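You operate a simulated robot arm through the tools that you are given. There is no shell and no other tool. Be economical: measure what you need, move in short steps, check, and stop when the job is done.

Carry out the task below with a simulated robot arm. There is one attempt and no reset: what you move stays moved.

## Task
Move each folder to the rack slot that bears its word.
Fine: the unmarked slot ends empty.

Only the result counts: the job must be done as asked and must still hold three seconds after the hand-in. Knocking over, shifting, dropping, spilling or breaking anything else fails it.

## Robot
A 7-joint arm with a two-finger parallel gripper, fixed in place. Base frame: the origin is at the foot of the arm, x ahead of it, y to its left, z up. Readings come in mm, degrees, newtons and seconds.
With the tool pointing down near the work surface it reaches from about 240 to 680 mm from the base axis. Its first joint turns from -66.0 to 66.0 degrees. Payload 2.4 kg.
The TCP is the grasp point between the finger pads, 30 mm short of the fingertips. In the tool frame z runs along the fingers and y along their closing line. The gripper opens to 94 mm. The fingers are 28 mm wide and 10 mm thick; the gripper's body (50 by 96 mm) begins 55 mm behind the TCP.
Orientation is that of the tool frame in the base frame, as a unit quaternion [w, x, y, z]. With the fingers straight down and closing along the base's y, the tool's x points along the base's -x, its y along +y and its z along -z.

## Interface
- The arm moves only by the tool send_rows. Its argument "rows" is text: rows parted by semicolons, each of 7 numbers parted by spaces: the shift along the base's x, y, z in units of 200 mm (1.0 is 200 mm), then the turn, a rotation vector about the base's x, y, z in units of 60 degrees (1.0 is 60 degrees), then the opening in per cent of the stroke, from 0 (shut) to 100 (fully open). In form: tx ty tz wx wy wz hand; .... A call has 1 to 20 rows; each row is the pose to reach, as a shift and turn from the pose commanded when the call began. A call with a number of a shift or a turn outside -1 to 1 is refused whole. A row lasts 0.2 s, in which the tool goes at most 50 mm and 8.6 degrees; a call with a longer step from one row to the next is refused whole, and so is a gripper value outside its range. Where a pose cannot be reached the arm comes as near as it can. A force on the tool above 40 N (or 10 N above the force at the start of the call, whichever is more), or a blocked arm, ends the call early, and 0.2 s more pass. The fingers move at their own pace (about 153 mm/s each) and stop on an object; they squeeze with about 32 N. The grip force told is the motor's: it shows also when the fingers shut on nothing. Time passes only in rows, and 0.2 s behind the last, so rows that repeat a pose let the fingers close. It gives the time, the measured TCP pose, the force on the tool (base axes), the opening and the grip force at its end, in the units of the frame above (readings bear some noise), and new pictures: "views" is both (left out), scene, wrist or none.
- Cameras (640 x 400 px; columns grow to the right, rows downward): "scene" is fixed at [33.9, 464.2, 1457.8]; the picture's right is [-0.81, -0.59, 0.00], its down [-0.26, 0.36, -0.90] and it looks along [0.53, -0.72, -0.44] (base axes); focal length 373 px, centre (320, 200). "wrist" rides on the gripper at [-37, 0, -58] in the tool frame; the picture's right is [0.00, -1.00, 0.00], its down [0.97, 0.00, -0.24] and it looks along [0.24, 0.00, 0.97] (tool axes); focal length 218 px, centre (320, 200). There is no depth. A picture from a camera that has moved, and an enlarged one, comes with that camera's place and axes in the base frame and with its lens.
- inspect(camera, box): a new picture of the part [left, top, right, bottom] of that camera's present view, enlarged. No time passes.
- sign_off(): hands the job in; it is judged then, once.

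Work in short steps. Places have to be worked out from the pictures, the camera data and where the tool is seen: move nearer, look again, correct. Check each grasp and each placing, and mend what went wrong. You have 120 turns and 150 pictures in all, those below and enlarged ones among them. Open the gripper and draw the arm clear of the work before you hand the job in, unless the task says otherwise; then end with one line.

The tools are called after ">>>" as a command line: name --argument value ..., lists and objects as JSON in quotes. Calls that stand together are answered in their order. send_rows: Moves the arm, as the interface text tells. Its arguments: {"type":"object","properties":{"rows":{"type":"string"},"views":{"type":"string","enum":["both","scene","wrist","none"]}},"required":["rows"]} The other tools are called the same way: inspect (camera, box) takes an enlarged picture of a part of a camera's view; sign_off () hands the job in.

At the start:

```text
time: 0.0
eef_pos: [256.4, -322.9, 1030.9]
ee_rot: [0.0, 0.0, 1.0, 0.0]
force: [-0.2, 0.6, -0.2]
opening: 94.2
grip_force: 0.1
```

scene: 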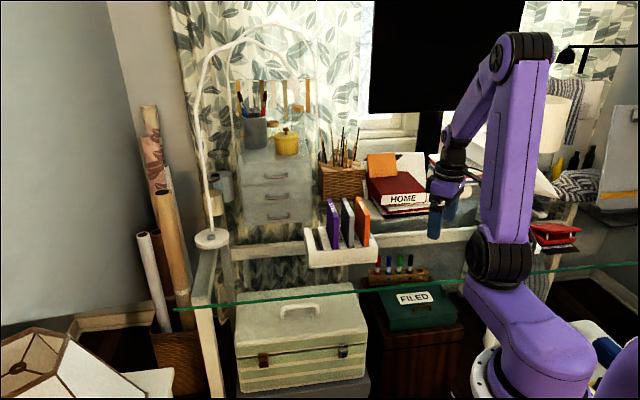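
wrist: 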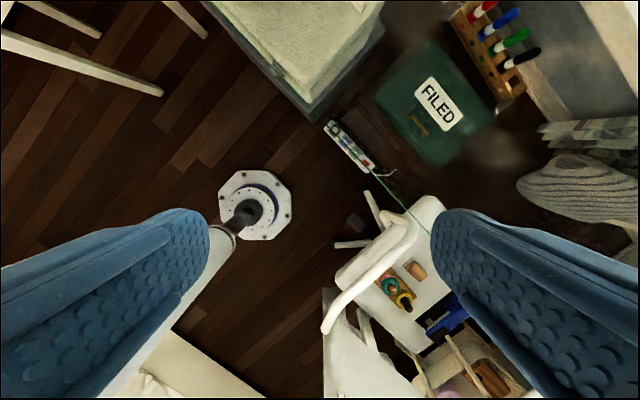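

I see a small white rack with coloured folders near the picture's centre; I enlarge it to read words and slots.

>>> inspect --camera "scene" --box '[290, 180, 390, 280]'

>>> inspect --camera "scene" --box '[300, 120, 480, 240]'

```text
4.00 times, centred on (340, 230) of scene
camera zoom: at [33.9, 464.2, 1457.8], right [-0.81, -0.59, 0.0], down [-0.26, 0.36, -0.9], along [0.53, -0.72, -0.44], focal length 1492 px, centre (240, 80)
```

zoom: 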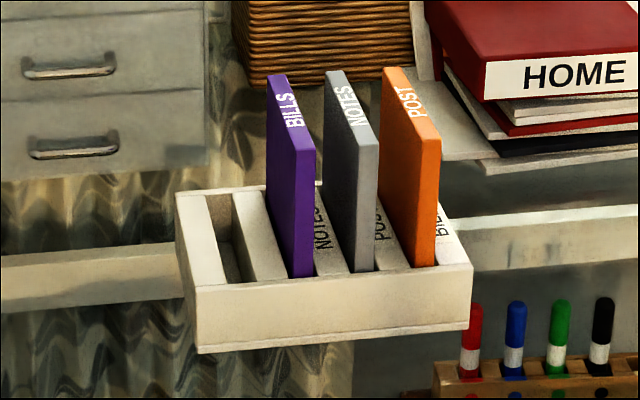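

```text
3.33 times, centred on (390, 180) of scene
camera zoom: at [33.9, 464.2, 1457.8], right [-0.81, -0.59, 0.0], down [-0.26, 0.36, -0.9], along [0.53, -0.72, -0.44], focal length 1243 px, centre (87, 267)
```

zoom: 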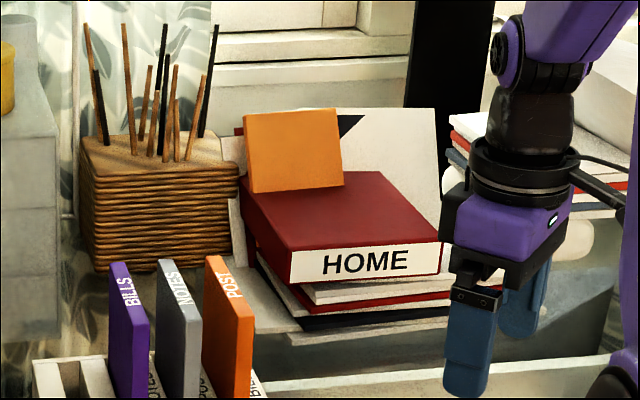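

The rack has four slots; strips to the right of each slot seem to read blank, NOTES, POST, BILLS, with folders BILLS, NOTES, POST in the last three. I estimate the rack's front edge from (583,-231) to (439,-373), slots lined along the diagonal; I move near, high up, turned -45°, to look.

>>> send_rows --rows "0.12 0.02 0.05 0 0 -0.1 40;0.25 0.04 0.1 0 0 -0.2 40;0.37 0.06 0.15 0 0 -0.3 40;0.5 0.08 0.2 0 0 -0.4 40;0.62 0.1 0.25 0 0 -0.5 40;0.74 0.12 0.3 0 0 -0.6 40;0.86 0.14 0.35 0 0 -0.7 40;0.95 0.165 0.4 0 0 -0.75 40;0.95 0.165 0.4 0 0 -0.75 40"

```text
time: 2.0
eef_pos: [444.6, -289.9, 1108.6]
ee_rot: [0.0, 0.382, 0.924, 0.0]
force: [0.0, -0.2, 0.5]
opening: 37.4
grip_force: 0.0
camera wrist: at [470.0, -316.6, 1166.1], right [-0.71, -0.71, 0.0], down [-0.69, 0.69, 0.24], along [-0.17, 0.17, -0.97], focal length 218 px, centre (320, 200)
```

scene: 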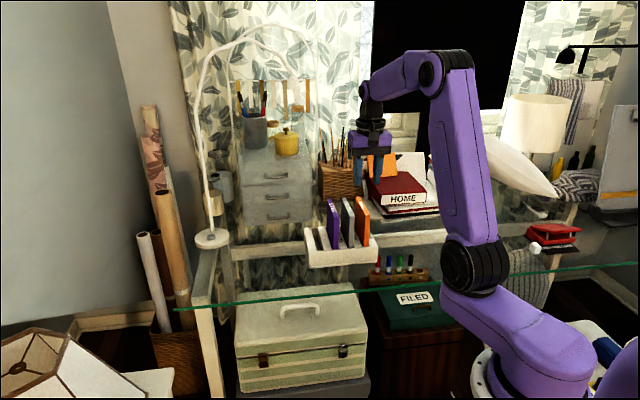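
wrist: 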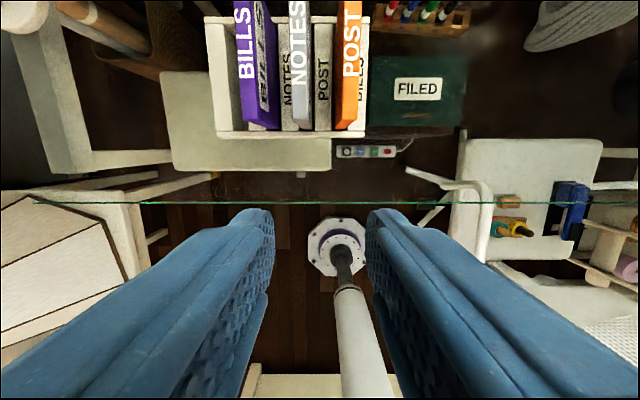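

The rack is well aligned with the 45° tool axes. I enlarge it in the wrist view to read the strips and measure.

>>> inspect --camera "wrist" --box '[200, 0, 376, 145]'

```text
2.76 times, centred on (288, 72) of wrist
camera zoom: at [470.0, -316.6, 1166.1], right [-0.71, -0.71, 0.0], down [-0.69, 0.69, 0.24], along [-0.17, 0.17, -0.97], focal length 602 px, centre (408, 552)
```

zoom: 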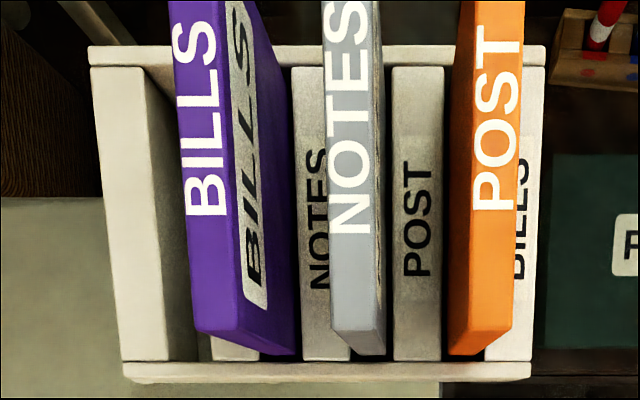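

Slot order is confirmed (blank, NOTES, POST, BILLS read to the right of each slot). I estimate slot centres on a 45 mm pitch and folder tops near z=957; I move above the purple folder to refine.

>>> send_rows --rows "0.2 -0.06 -0.05 0 0 0 43;0.4 -0.12 -0.1 0 0 0 43;0.61 -0.173 -0.2 0 0 0 43;0.61 -0.173 -0.2 0 0 0 43;0.61 -0.173 -0.2 0 0 0 43"

```text
time: 3.2
eef_pos: [568.9, -326.3, 1068.3]
ee_rot: [0.0, 0.383, 0.924, 0.0]
force: [-0.2, 0.1, 1.1]
opening: 40.3
grip_force: 0.0
camera wrist: at [595.2, -352.2, 1125.9], right [-0.71, -0.71, 0.0], down [-0.69, 0.69, 0.24], along [-0.17, 0.17, -0.97], focal length 218 px, centre (320, 200)
```

scene: 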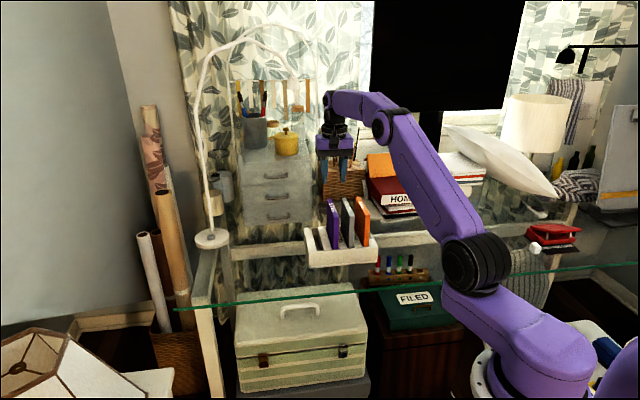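
wrist: 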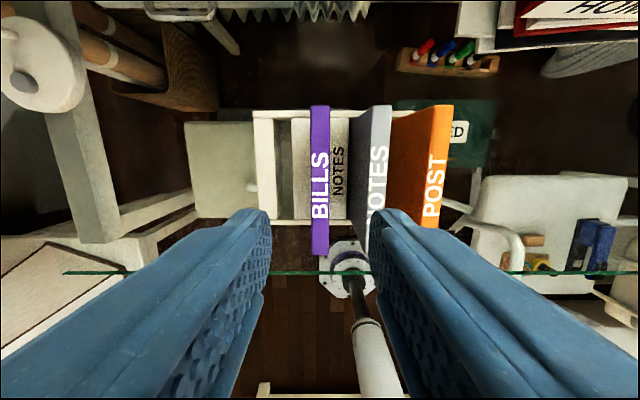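

Purple is centred exactly on the tool axis (col 320), its top spanning f≈581–699 with the tool at f=633. I descend to TCP z≈935 with a 36 mm opening.

>>> send_rows --rows "0 0 -0.12 0 0 0 38;0 0 -0.25 0 0 0 38;0 0 -0.37 0 0 0 38;0 0 -0.46 0 0 0 38;0 0 -0.55 0 0 0 38;0 0 -0.665 0 0 0 38;0 0 -0.665 0 0 0 38"

```text
time: 4.8
eef_pos: [568.0, -322.6, 937.2]
ee_rot: [0.0, 0.383, 0.924, 0.0]
force: [-0.3, -0.1, 0.9]
opening: 35.7
grip_force: 0.1
camera wrist: at [593.0, -348.8, 994.0], right [-0.71, -0.71, 0.0], down [-0.69, 0.69, 0.24], along [-0.17, 0.17, -0.97], focal length 218 px, centre (320, 200)
```

scene: 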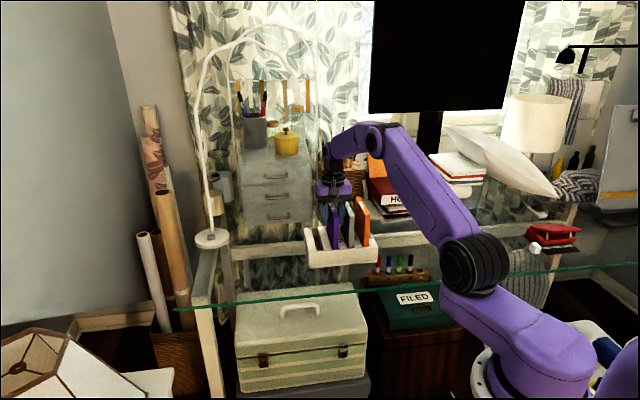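
wrist: 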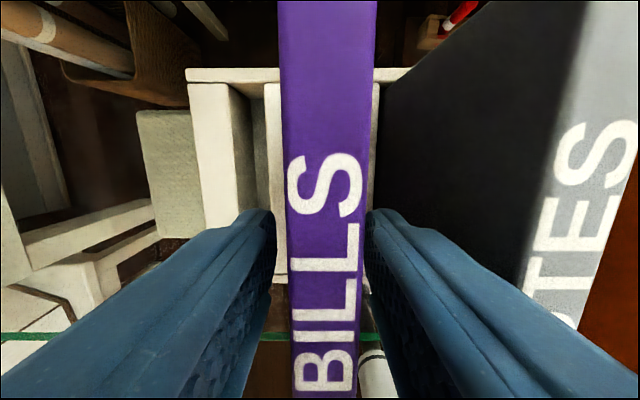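

The fingers straddle the purple folder cleanly (about 1 mm off centre). I close the gripper.

>>> send_rows --rows "0 0 0 0 0 0 20;0 0 0 0 0 0 0;0 0 0 0 0 0 0;0 0 0 0 0 0 0" --views "none"

```text
time: 5.8
eef_pos: [567.9, -321.3, 936.4]
ee_rot: [0.0, 0.383, 0.924, 0.0]
force: [0.4, 0.4, 0.3]
opening: 18.8
grip_force: 31.8
```

Held at 18.8 mm. I lift it straight up by 85 mm.

>>> send_rows --rows "0 0 0.06 0 0 0 0;0 0 0.14 0 0 0 0;0 0 0.22 0 0 0 0;0 0 0.3 0 0 0 0;0 0 0.38 0 0 0 0;0 0 0.43 0 0 0 0;0 0 0.43 0 0 0 0"

```text
time: 7.4
eef_pos: [567.7, -323.9, 1025.6]
ee_rot: [0.0, 0.383, 0.924, 0.0]
force: [-0.1, -0.7, -1.5]
opening: 18.9
grip_force: 31.6
camera wrist: at [592.5, -349.8, 1081.8], right [-0.71, -0.71, 0.0], down [-0.69, 0.69, 0.24], along [-0.17, 0.17, -0.97], focal length 218 px, centre (320, 200)
```

scene: 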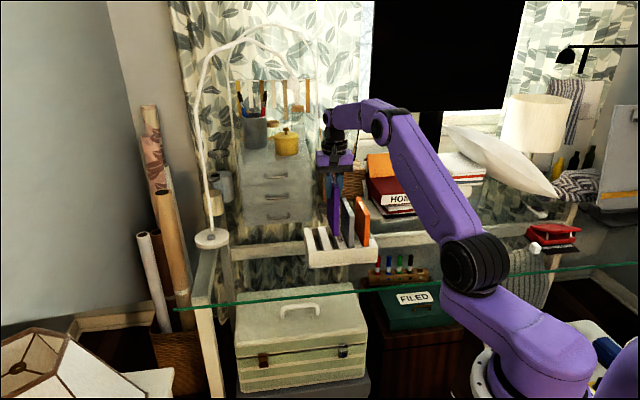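
wrist: 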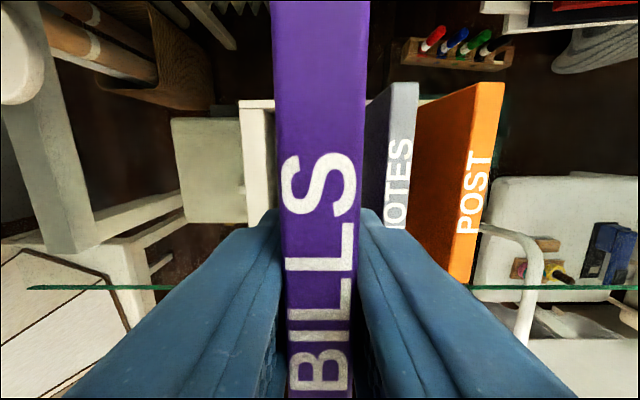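

Purple is out. I enlarge the scene view to measure the slots precisely.

>>> inspect --camera "scene" --box '[300, 195, 380, 245]'

>>> inspect --camera "scene" --box '[300, 220, 380, 270]'

```text
8.00 times, centred on (340, 220) of scene
camera zoom: at [33.9, 464.2, 1457.8], right [-0.81, -0.59, 0.0], down [-0.26, 0.36, -0.9], along [0.53, -0.72, -0.44], focal length 2984 px, centre (160, 40)
```

zoom: 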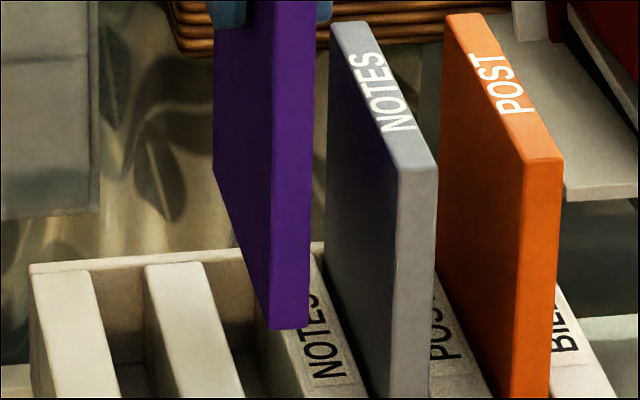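

```text
8.00 times, centred on (340, 245) of scene
camera zoom: at [33.9, 464.2, 1457.8], right [-0.81, -0.59, 0.0], down [-0.26, 0.36, -0.9], along [0.53, -0.72, -0.44], focal length 2984 px, centre (160, -160)
```

zoom: 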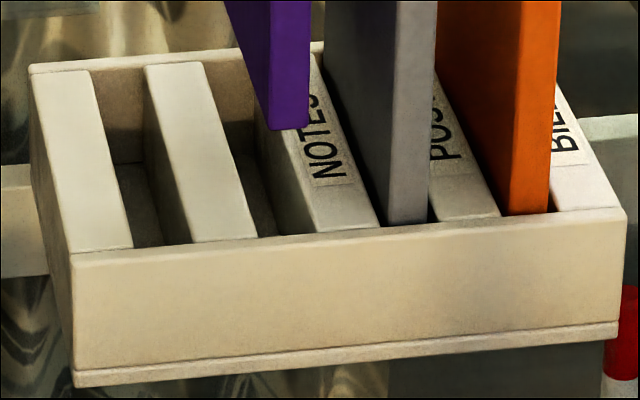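

Slots are ~21 mm wide on a 45 mm pitch. I shift purple by 45 mm along the rack toward the unmarked slot and check before lowering.

>>> send_rows --rows "0.08 0.08 0 0 0 0 0;0.159 0.159 0 0 0 0 0;0.159 0.159 0 0 0 0 0;0.159 0.159 -0.1 0 0 0 0;0.159 0.159 -0.1 0 0 0 0"

>>> inspect --camera "scene" --box '[300, 210, 380, 260]'

```text
time: 8.6
eef_pos: [599.4, -292.6, 1004.4]
ee_rot: [0.0, 0.383, 0.924, 0.0]
force: [0.5, 0.1, -1.1]
opening: 18.8
grip_force: 32.4
camera wrist: at [624.8, -318.6, 1061.4], right [-0.71, -0.71, 0.0], down [-0.69, 0.69, 0.24], along [-0.17, 0.17, -0.97], focal length 218 px, centre (320, 200)
```

scene: 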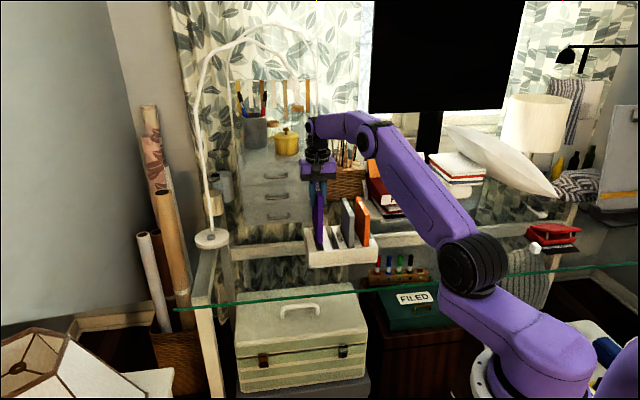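
wrist: 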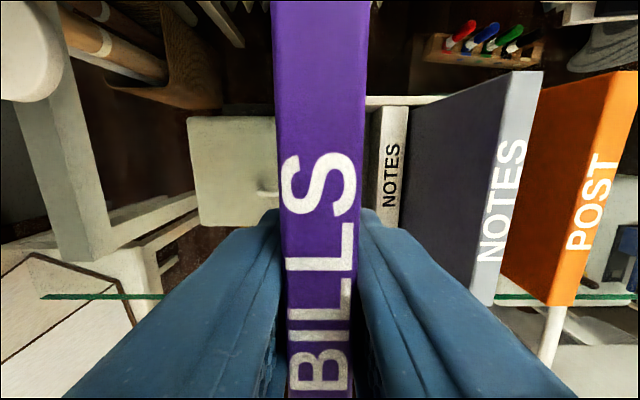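

```text
8.00 times, centred on (340, 235) of scene
camera zoom: at [33.9, 464.2, 1457.8], right [-0.81, -0.59, 0.0], down [-0.26, 0.36, -0.9], along [0.53, -0.72, -0.44], focal length 2984 px, centre (160, -80)
```

zoom: 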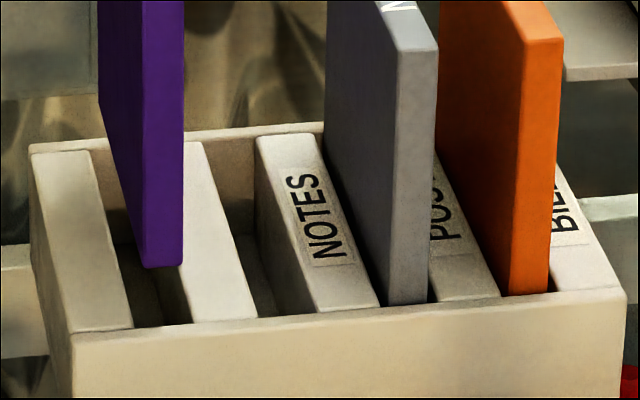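

Purple's front-bottom edge (cols 145–182) is centred over the slot (133–192). I lower it the remaining distance slowly.

>>> send_rows --rows "0 0 -0.05 0 0 0 0;0 0 -0.1 0 0 0 0;0 0 -0.15 0 0 0 0;0 0 -0.2 0 0 0 0;0 0 -0.25 0 0 0 0;0 0 -0.29 0 0 0 0;0 0 -0.32 0 0 0 0;0 0 -0.32 0 0 0 0" --views "none"

>>> inspect --camera "scene" --box '[300, 210, 380, 260]'

```text
time: 10.4
eef_pos: [600.6, -292.0, 939.0]
ee_rot: [-0.001, 0.383, 0.924, 0.001]
force: [-0.2, 0.1, -1.4]
opening: 18.6
grip_force: 31.8
```

```text
8.00 times, centred on (340, 235) of scene
camera zoom: at [33.9, 464.2, 1457.8], right [-0.81, -0.59, 0.0], down [-0.26, 0.36, -0.9], along [0.53, -0.72, -0.44], focal length 2984 px, centre (160, -80)
```

zoom: 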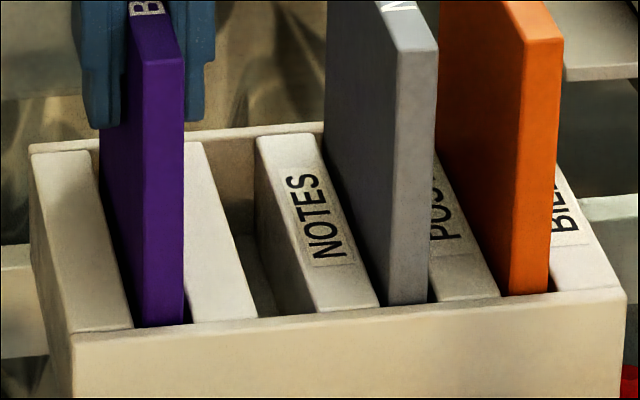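

Purple is seated in the unmarked slot. I open, rise 90 mm, and move over to the grey folder (90 mm along the rack).

>>> send_rows --rows "0 0 0 0 0 0 38;0 0 0 0 0 0 38;0 0 0.1 0 0 0 38;0 0 0.25 0 0 0 38;0 0 0.45 0 0 0 38;-0.1 -0.1 0.45 0 0 0 38;-0.2 -0.2 0.45 0 0 0 38;-0.318 -0.318 0.45 0 0 0 38;-0.318 -0.318 0.45 0 0 0 38"

```text
time: 12.4
eef_pos: [538.4, -356.4, 1029.7]
ee_rot: [0.001, 0.383, 0.924, 0.0]
force: [-0.2, -0.1, 0.0]
opening: 35.8
grip_force: 0.0
camera wrist: at [562.6, -383.6, 1088.2], right [-0.71, -0.71, 0.0], down [-0.69, 0.69, 0.24], along [-0.17, 0.17, -0.97], focal length 218 px, centre (320, 200)
```

scene: 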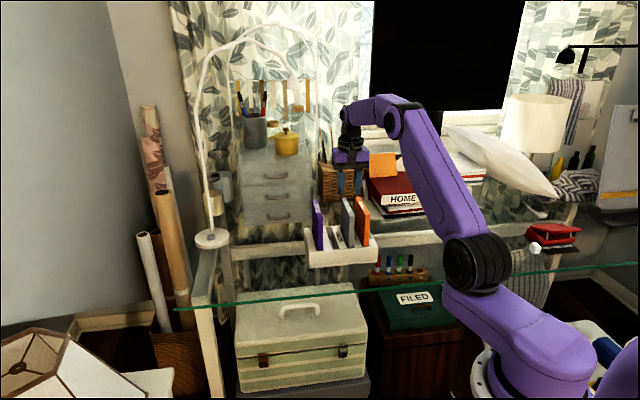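
wrist: 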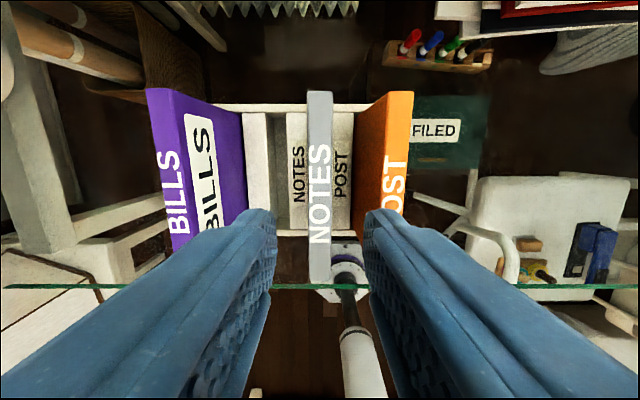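

Grey is centred on the tool. I descend 92 mm and grip it.

>>> send_rows --rows "0 0 -0.12 0 0 0 38;0 0 -0.2 0 0 0 38;0 0 -0.3 0 0 0 38;0 0 -0.4 0 0 0 38;0 0 -0.46 0 0 0 38;0 0 -0.46 0 0 0 38;0 0 -0.46 0 0 0 0;0 0 -0.46 0 0 0 0;0 0 -0.46 0 0 0 0" --views "scene"

```text
time: 14.4
eef_pos: [538.1, -356.7, 937.1]
ee_rot: [-0.001, 0.382, 0.924, 0.0]
force: [0.7, 1.1, 0.4]
opening: 19.0
grip_force: 30.9
```

scene: 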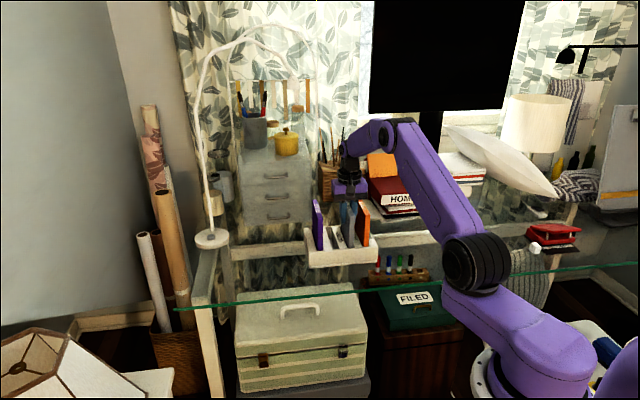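

Grey is gripped (19 mm). I lift 86 mm, shift 45 mm to the NOTES slot, lower 20 mm and check.

>>> send_rows --rows "0 0 0.06 0 0 0 0;0 0 0.14 0 0 0 0;0 0 0.22 0 0 0 0;0 0 0.3 0 0 0 0;0 0 0.38 0 0 0 0;0 0 0.43 0 0 0 0;0.08 0.08 0.43 0 0 0 0;0.159 0.159 0.43 0 0 0 0;0.159 0.159 0.43 0 0 0 0;0.159 0.159 0.33 0 0 0 0;0.159 0.159 0.33 0 0 0 0" --views "none"

>>> inspect --camera "scene" --box '[300, 210, 380, 260]'

```text
time: 16.8
eef_pos: [568.1, -325.1, 1004.5]
ee_rot: [0.0, 0.383, 0.924, 0.0]
force: [0.9, 0.6, -1.0]
opening: 18.9
grip_force: 31.9
```

```text
8.00 times, centred on (340, 235) of scene
camera zoom: at [33.9, 464.2, 1457.8], right [-0.81, -0.59, 0.0], down [-0.26, 0.36, -0.9], along [0.53, -0.72, -0.44], focal length 2984 px, centre (160, -80)
```

zoom: 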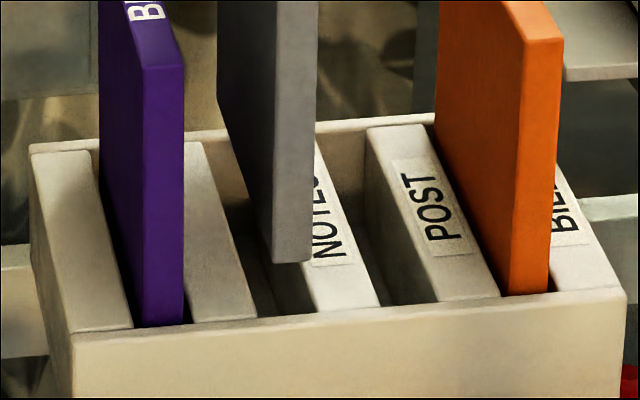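

Grey heads into the NOTES slot (centred within ~1 mm). I lower it slowly.

>>> send_rows --rows "0 0 -0.05 0 0 0 0;0 0 -0.1 0 0 0 0;0 0 -0.15 0 0 0 0;0 0 -0.2 0 0 0 0;0 0 -0.25 0 0 0 0;0 0 -0.29 0 0 0 0;0 0 -0.32 0 0 0 0;0 0 -0.32 0 0 0 0" --views "none"

>>> inspect --camera "scene" --box '[300, 210, 380, 260]'

```text
time: 18.6
eef_pos: [570.4, -324.8, 938.9]
ee_rot: [0.0, 0.383, 0.924, 0.0]
force: [0.0, 0.8, -0.9]
opening: 18.9
grip_force: 32.1
```

```text
8.00 times, centred on (340, 235) of scene
camera zoom: at [33.9, 464.2, 1457.8], right [-0.81, -0.59, 0.0], down [-0.26, 0.36, -0.9], along [0.53, -0.72, -0.44], focal length 2984 px, centre (160, -80)
```

zoom: 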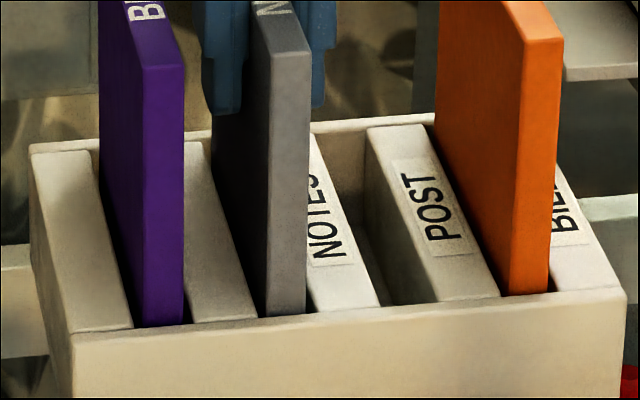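

Grey is seated in NOTES. I open, rise, and move over the orange folder.

>>> send_rows --rows "0 0 0 0 0 0 38;0 0 0 0 0 0 38;0 0 0.1 0 0 0 38;0 0 0.25 0 0 0 38;0 0 0.45 0 0 0 38;-0.1 -0.1 0.45 0 0 0 38;-0.2 -0.2 0.45 0 0 0 38;-0.318 -0.318 0.45 0 0 0 38;-0.318 -0.318 0.45 0 0 0 38"

```text
time: 20.6
eef_pos: [502.9, -385.0, 1032.7]
ee_rot: [0.0, 0.382, 0.924, -0.001]
force: [-0.1, 0.6, 0.1]
opening: 35.7
grip_force: 0.0
camera wrist: at [527.8, -410.7, 1089.3], right [-0.71, -0.71, 0.0], down [-0.69, 0.69, 0.24], along [-0.17, 0.17, -0.97], focal length 218 px, centre (320, 200)
```

scene: 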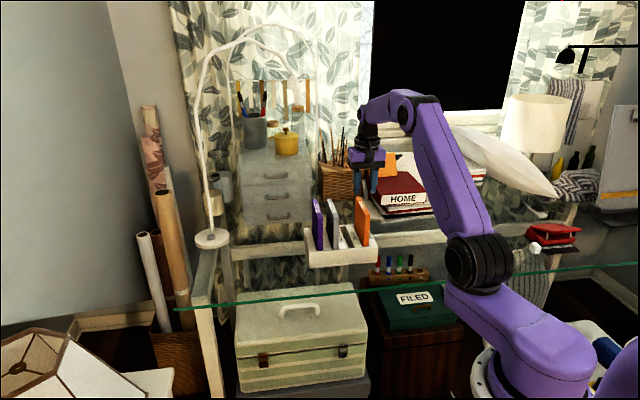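
wrist: 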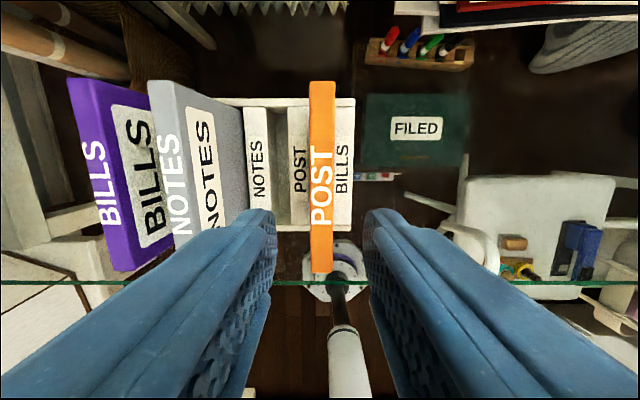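

Orange is centred on the tool. I descend and grip it, then lift and shift 45 mm to the POST slot.

>>> send_rows --rows "0 0 -0.12 0 0 0 38;0 0 -0.2 0 0 0 38;0 0 -0.3 0 0 0 38;0 0 -0.4 0 0 0 38;0 0 -0.46 0 0 0 38;0 0 -0.46 0 0 0 38;0 0 -0.46 0 0 0 0;0 0 -0.46 0 0 0 0;0 0 -0.46 0 0 0 0" --views "none"

>>> send_rows --rows "0 0 0.06 0 0 0 0;0 0 0.14 0 0 0 0;0 0 0.22 0 0 0 0;0 0 0.3 0 0 0 0;0 0 0.38 0 0 0 0;0 0 0.43 0 0 0 0;0.08 0.08 0.43 0 0 0 0;0.159 0.159 0.43 0 0 0 0;0.159 0.159 0.43 0 0 0 0;0.159 0.159 0.33 0 0 0 0;0.159 0.159 0.33 0 0 0 0" --views "none"

>>> inspect --camera "scene" --box '[300, 210, 380, 260]'

```text
time: 22.6
eef_pos: [503.7, -386.9, 937.2]
ee_rot: [0.0, 0.383, 0.924, 0.0]
force: [-0.7, -0.4, 0.6]
opening: 18.8
grip_force: 31.7
```

```text
time: 25.0
eef_pos: [535.8, -357.6, 1004.1]
ee_rot: [-0.001, 0.383, 0.924, 0.0]
force: [0.6, 0.1, -1.0]
opening: 19.0
grip_force: 31.9
```

```text
8.00 times, centred on (340, 235) of scene
camera zoom: at [33.9, 464.2, 1457.8], right [-0.81, -0.59, 0.0], down [-0.26, 0.36, -0.9], along [0.53, -0.72, -0.44], focal length 2984 px, centre (160, -80)
```

zoom: 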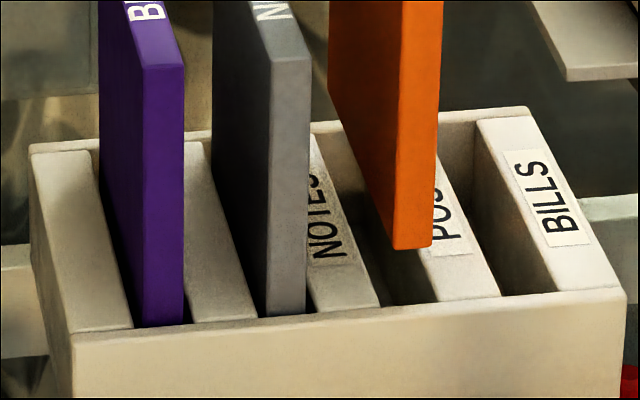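

Orange lines up with the POST slot. I lower it.

>>> send_rows --rows "0 0 -0.05 0 0 0 0;0 0 -0.1 0 0 0 0;0 0 -0.15 0 0 0 0;0 0 -0.2 0 0 0 0;0 0 -0.25 0 0 0 0;0 0 -0.29 0 0 0 0;0 0 -0.32 0 0 0 0;0 0 -0.32 0 0 0 0" --views "none"

>>> inspect --camera "scene" --box '[300, 210, 380, 260]'

```text
time: 26.8
eef_pos: [535.4, -356.6, 939.8]
ee_rot: [0.001, 0.383, 0.924, 0.0]
force: [-0.6, 0.7, -1.9]
opening: 18.5
grip_force: 31.8
```

```text
8.00 times, centred on (340, 235) of scene
camera zoom: at [33.9, 464.2, 1457.8], right [-0.81, -0.59, 0.0], down [-0.26, 0.36, -0.9], along [0.53, -0.72, -0.44], focal length 2984 px, centre (160, -80)
```

zoom: 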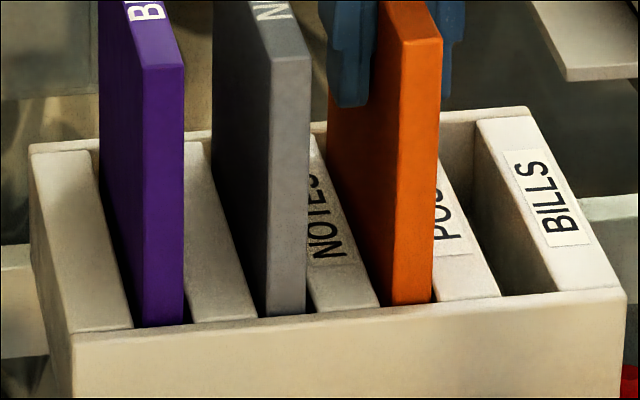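

Orange is seated in POST. I open, rise and go back 90 mm along the rack to the purple folder.

>>> send_rows --rows "0 0 0 0 0 0 38;0 0 0 0 0 0 38;0 0 0.1 0 0 0 38;0 0 0.25 0 0 0 38;0 0 0.45 0 0 0 38;0.1 0.1 0.45 0 0 0 38;0.2 0.2 0.45 0 0 0 38;0.318 0.318 0.45 0 0 0 38;0.318 0.318 0.45 0 0 0 38" --views "wrist"

```text
time: 28.8
eef_pos: [600.8, -292.2, 1029.4]
ee_rot: [0.0, 0.383, 0.924, 0.0]
force: [-0.4, -0.3, 0.1]
opening: 35.6
grip_force: 0.1
camera wrist: at [625.4, -318.1, 1086.9], right [-0.71, -0.71, 0.0], down [-0.69, 0.69, 0.24], along [-0.17, 0.17, -0.97], focal length 218 px, centre (320, 200)
```

wrist: 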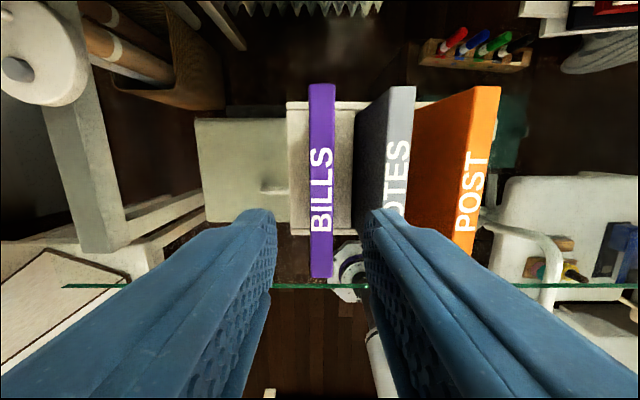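

Purple is centred. I descend, grip, and lift it 90 mm.

>>> send_rows --rows "0 0 -0.12 0 0 0 38;0 0 -0.2 0 0 0 38;0 0 -0.3 0 0 0 38;0 0 -0.4 0 0 0 38;0 0 -0.46 0 0 0 38;0 0 -0.46 0 0 0 38;0 0 -0.46 0 0 0 0;0 0 -0.46 0 0 0 0;0 0 -0.46 0 0 0 0;0 0 -0.4 0 0 0 0;0 0 -0.32 0 0 0 0;0 0 -0.24 0 0 0 0;0 0 -0.16 0 0 0 0;0 0 -0.08 0 0 0 0;0 0 -0.03 0 0 0 0;0 0 -0.03 0 0 0 0" --views "scene"

```text
time: 32.2
eef_pos: [598.7, -293.0, 1024.3]
ee_rot: [0.001, 0.383, 0.924, 0.0]
force: [-0.2, -0.3, -2.2]
opening: 18.9
grip_force: 32.2
```

scene: 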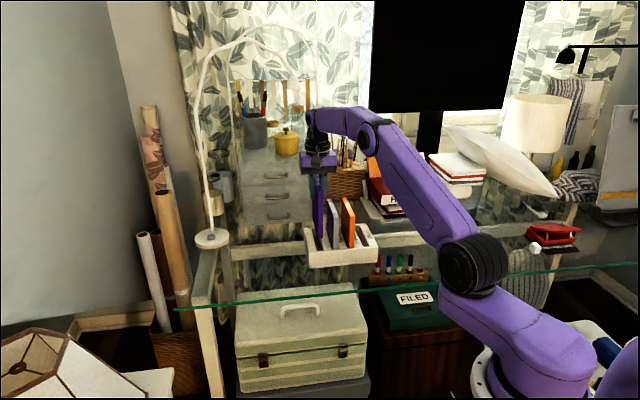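

Purple is up. I carry it around the near side: 150 mm toward the base side, then 135 mm along the rack, keeping height.

>>> send_rows --rows "-0.1 0.1 0 0 0 0 0;-0.22 0.22 0 0 0 0 0;-0.34 0.34 0 0 0 0 0;-0.45 0.45 0 0 0 0 0;-0.53 0.53 0 0 0 0 0;-0.53 0.53 0 0 0 0 0;-0.63 0.43 0 0 0 0 0;-0.75 0.31 0 0 0 0 0;-0.87 0.19 0 0 0 0 0;-0.957 0.103 0 0 0 0 0;-1 0.06 0 0 0 0 0;-1 0.06 0 0 0 0 0"

```text
time: 34.8
eef_pos: [398.9, -282.2, 1022.6]
ee_rot: [0.0, 0.382, 0.924, 0.0]
force: [-0.1, 0.3, -0.8]
opening: 18.8
grip_force: 32.1
camera wrist: at [424.0, -308.6, 1080.3], right [-0.71, -0.71, 0.0], down [-0.69, 0.69, 0.24], along [-0.17, 0.17, -0.97], focal length 218 px, centre (320, 200)
```

scene: 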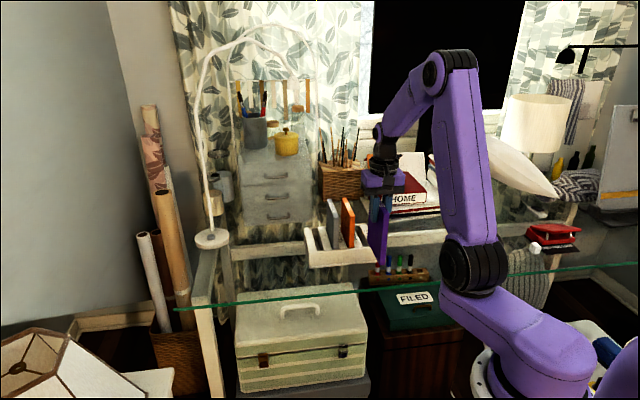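
wrist: 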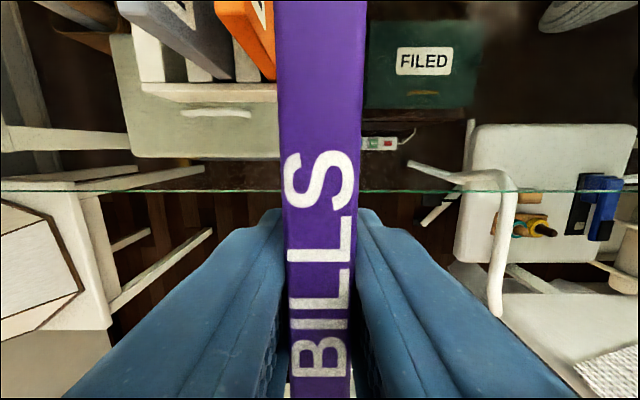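

Clear of the rack on the near side. Now I move straight in over the BILLS slot at the same height.

>>> send_rows --rows "-0.007 -0.007 0 0 0 0 0;0.1 -0.114 0 0 0 0 0;0.2 -0.214 0 0 0 0 0;0.3 -0.314 0 0 0 0 0;0.4 -0.414 0 0 0 0 0;0.523 -0.537 0 0 0 0 0;0.523 -0.537 0 0 0 0 0;0.523 -0.537 -0.1 0 0 0 0;0.523 -0.537 -0.1 0 0 0 0"

>>> inspect --camera "scene" --box '[300, 210, 380, 260]'

```text
time: 36.8
eef_pos: [504.6, -387.3, 1005.7]
ee_rot: [0.001, 0.383, 0.924, 0.0]
force: [-0.6, -0.2, -1.0]
opening: 18.8
grip_force: 32.0
camera wrist: at [529.1, -413.6, 1062.3], right [-0.71, -0.71, 0.0], down [-0.69, 0.69, 0.24], along [-0.17, 0.17, -0.97], focal length 218 px, centre (320, 200)
```

scene: 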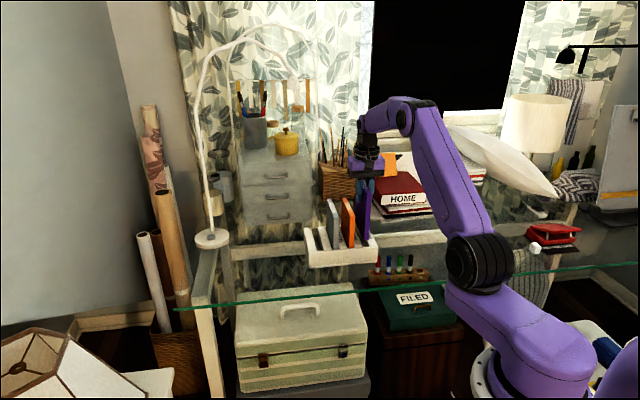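
wrist: 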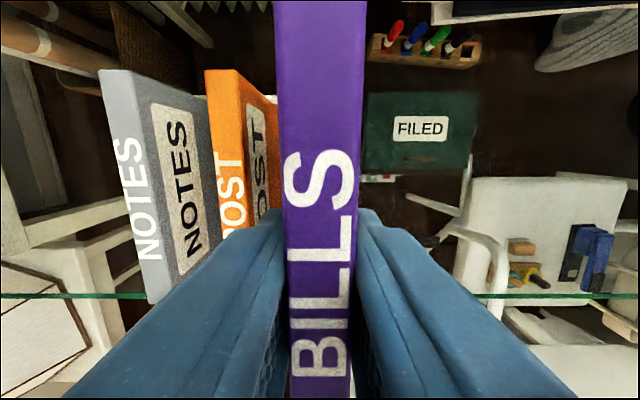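

```text
8.00 times, centred on (340, 235) of scene
camera zoom: at [33.9, 464.2, 1457.8], right [-0.81, -0.59, 0.0], down [-0.26, 0.36, -0.9], along [0.53, -0.72, -0.44], focal length 2984 px, centre (160, -80)
```

zoom: 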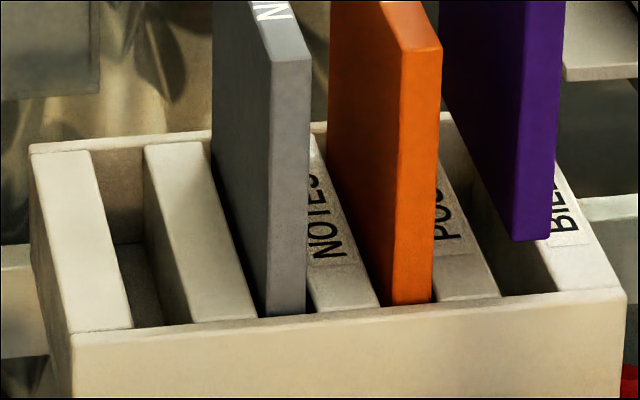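

Purple lines up with the BILLS slot just as orange did before. I lower it 64 mm.

>>> send_rows --rows "0 0 -0.05 0 0 0 0;0 0 -0.1 0 0 0 0;0 0 -0.15 0 0 0 0;0 0 -0.2 0 0 0 0;0 0 -0.25 0 0 0 0;0 0 -0.29 0 0 0 0;0 0 -0.32 0 0 0 0;0 0 -0.32 0 0 0 0" --views "none"

>>> inspect --camera "scene" --box '[300, 210, 380, 260]'

```text
time: 38.6
eef_pos: [506.0, -388.0, 940.8]
ee_rot: [0.0, 0.382, 0.924, 0.0]
force: [0.3, 0.4, -1.4]
opening: 19.1
grip_force: 32.0
```

```text
8.00 times, centred on (340, 235) of scene
camera zoom: at [33.9, 464.2, 1457.8], right [-0.81, -0.59, 0.0], down [-0.26, 0.36, -0.9], along [0.53, -0.72, -0.44], focal length 2984 px, centre (160, -80)
```

zoom: 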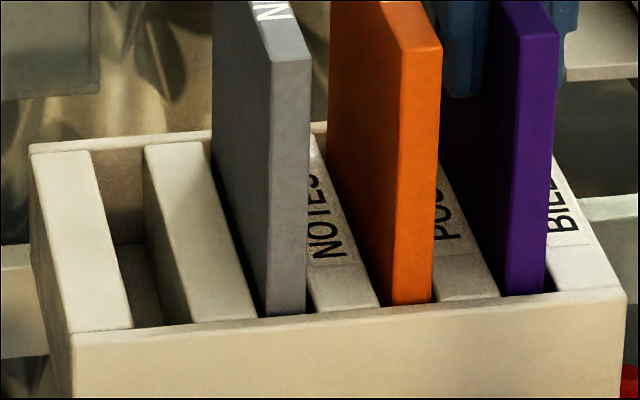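

Purple is seated in BILLS. I open, rise, and draw back toward the base.

>>> send_rows --rows "0 0 0 0 0 0 38;0 0 0 0 0 0 38;0 0 0.1 0 0 0 38;0 0 0.25 0 0 0 38;0 0 0.45 0 0 0 38;0 0 0.6 0 0 0 38;-0.14 0.14 0.6 0 0 0 38;-0.28 0.28 0.6 0 0 0 38;-0.42 0.42 0.6 0 0 0 38;-0.56 0.56 0.6 0 0 0 38;-0.56 0.56 0.6 0 0 0 38"

>>> inspect --camera "scene" --box '[290, 180, 390, 280]'

```text
time: 41.0
eef_pos: [392.5, -274.7, 1057.0]
ee_rot: [0.0, 0.383, 0.924, 0.001]
force: [0.0, 0.3, 0.5]
opening: 35.4
grip_force: 0.0
camera wrist: at [418.1, -299.4, 1114.3], right [-0.71, -0.71, 0.0], down [-0.69, 0.69, 0.24], along [-0.17, 0.17, -0.97], focal length 218 px, centre (320, 200)
```

scene: 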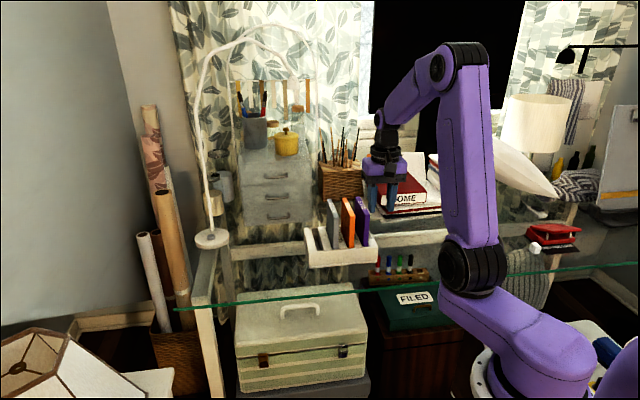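
wrist: 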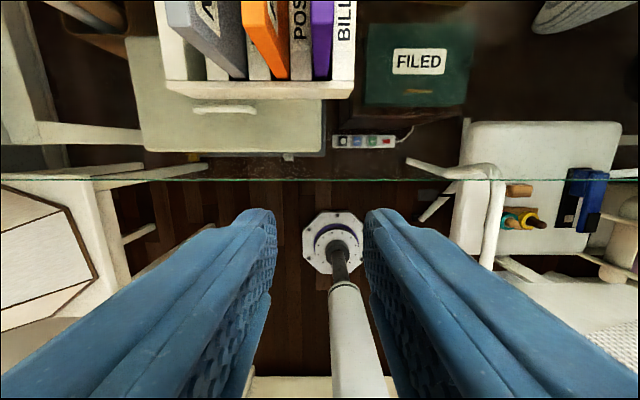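

```text
4.00 times, centred on (340, 230) of scene
camera zoom: at [33.8, 464.2, 1457.8], right [-0.81, -0.59, 0.0], down [-0.26, 0.36, -0.9], along [0.53, -0.72, -0.44], focal length 1492 px, centre (240, 80)
```

zoom: 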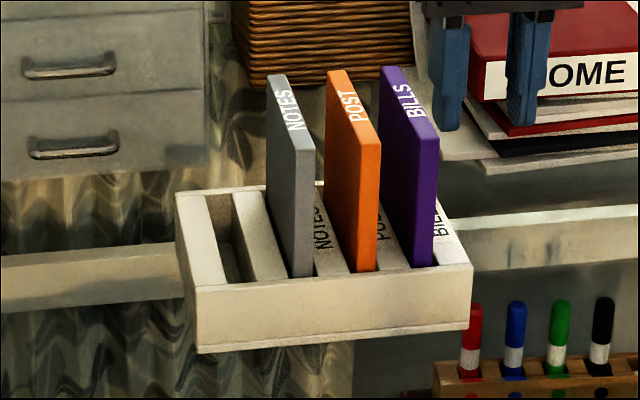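

All three folders stand upright in their matching slots, the unmarked slot is empty, the rack has not moved, and the arm is clear. I hand the job in.

>>> sign_off

```text
The job is handed in.
```

The NOTES, POST and BILLS folders each stand in the slot bearing their word, the unmarked slot is empty, and the arm is clear with its gripper open.
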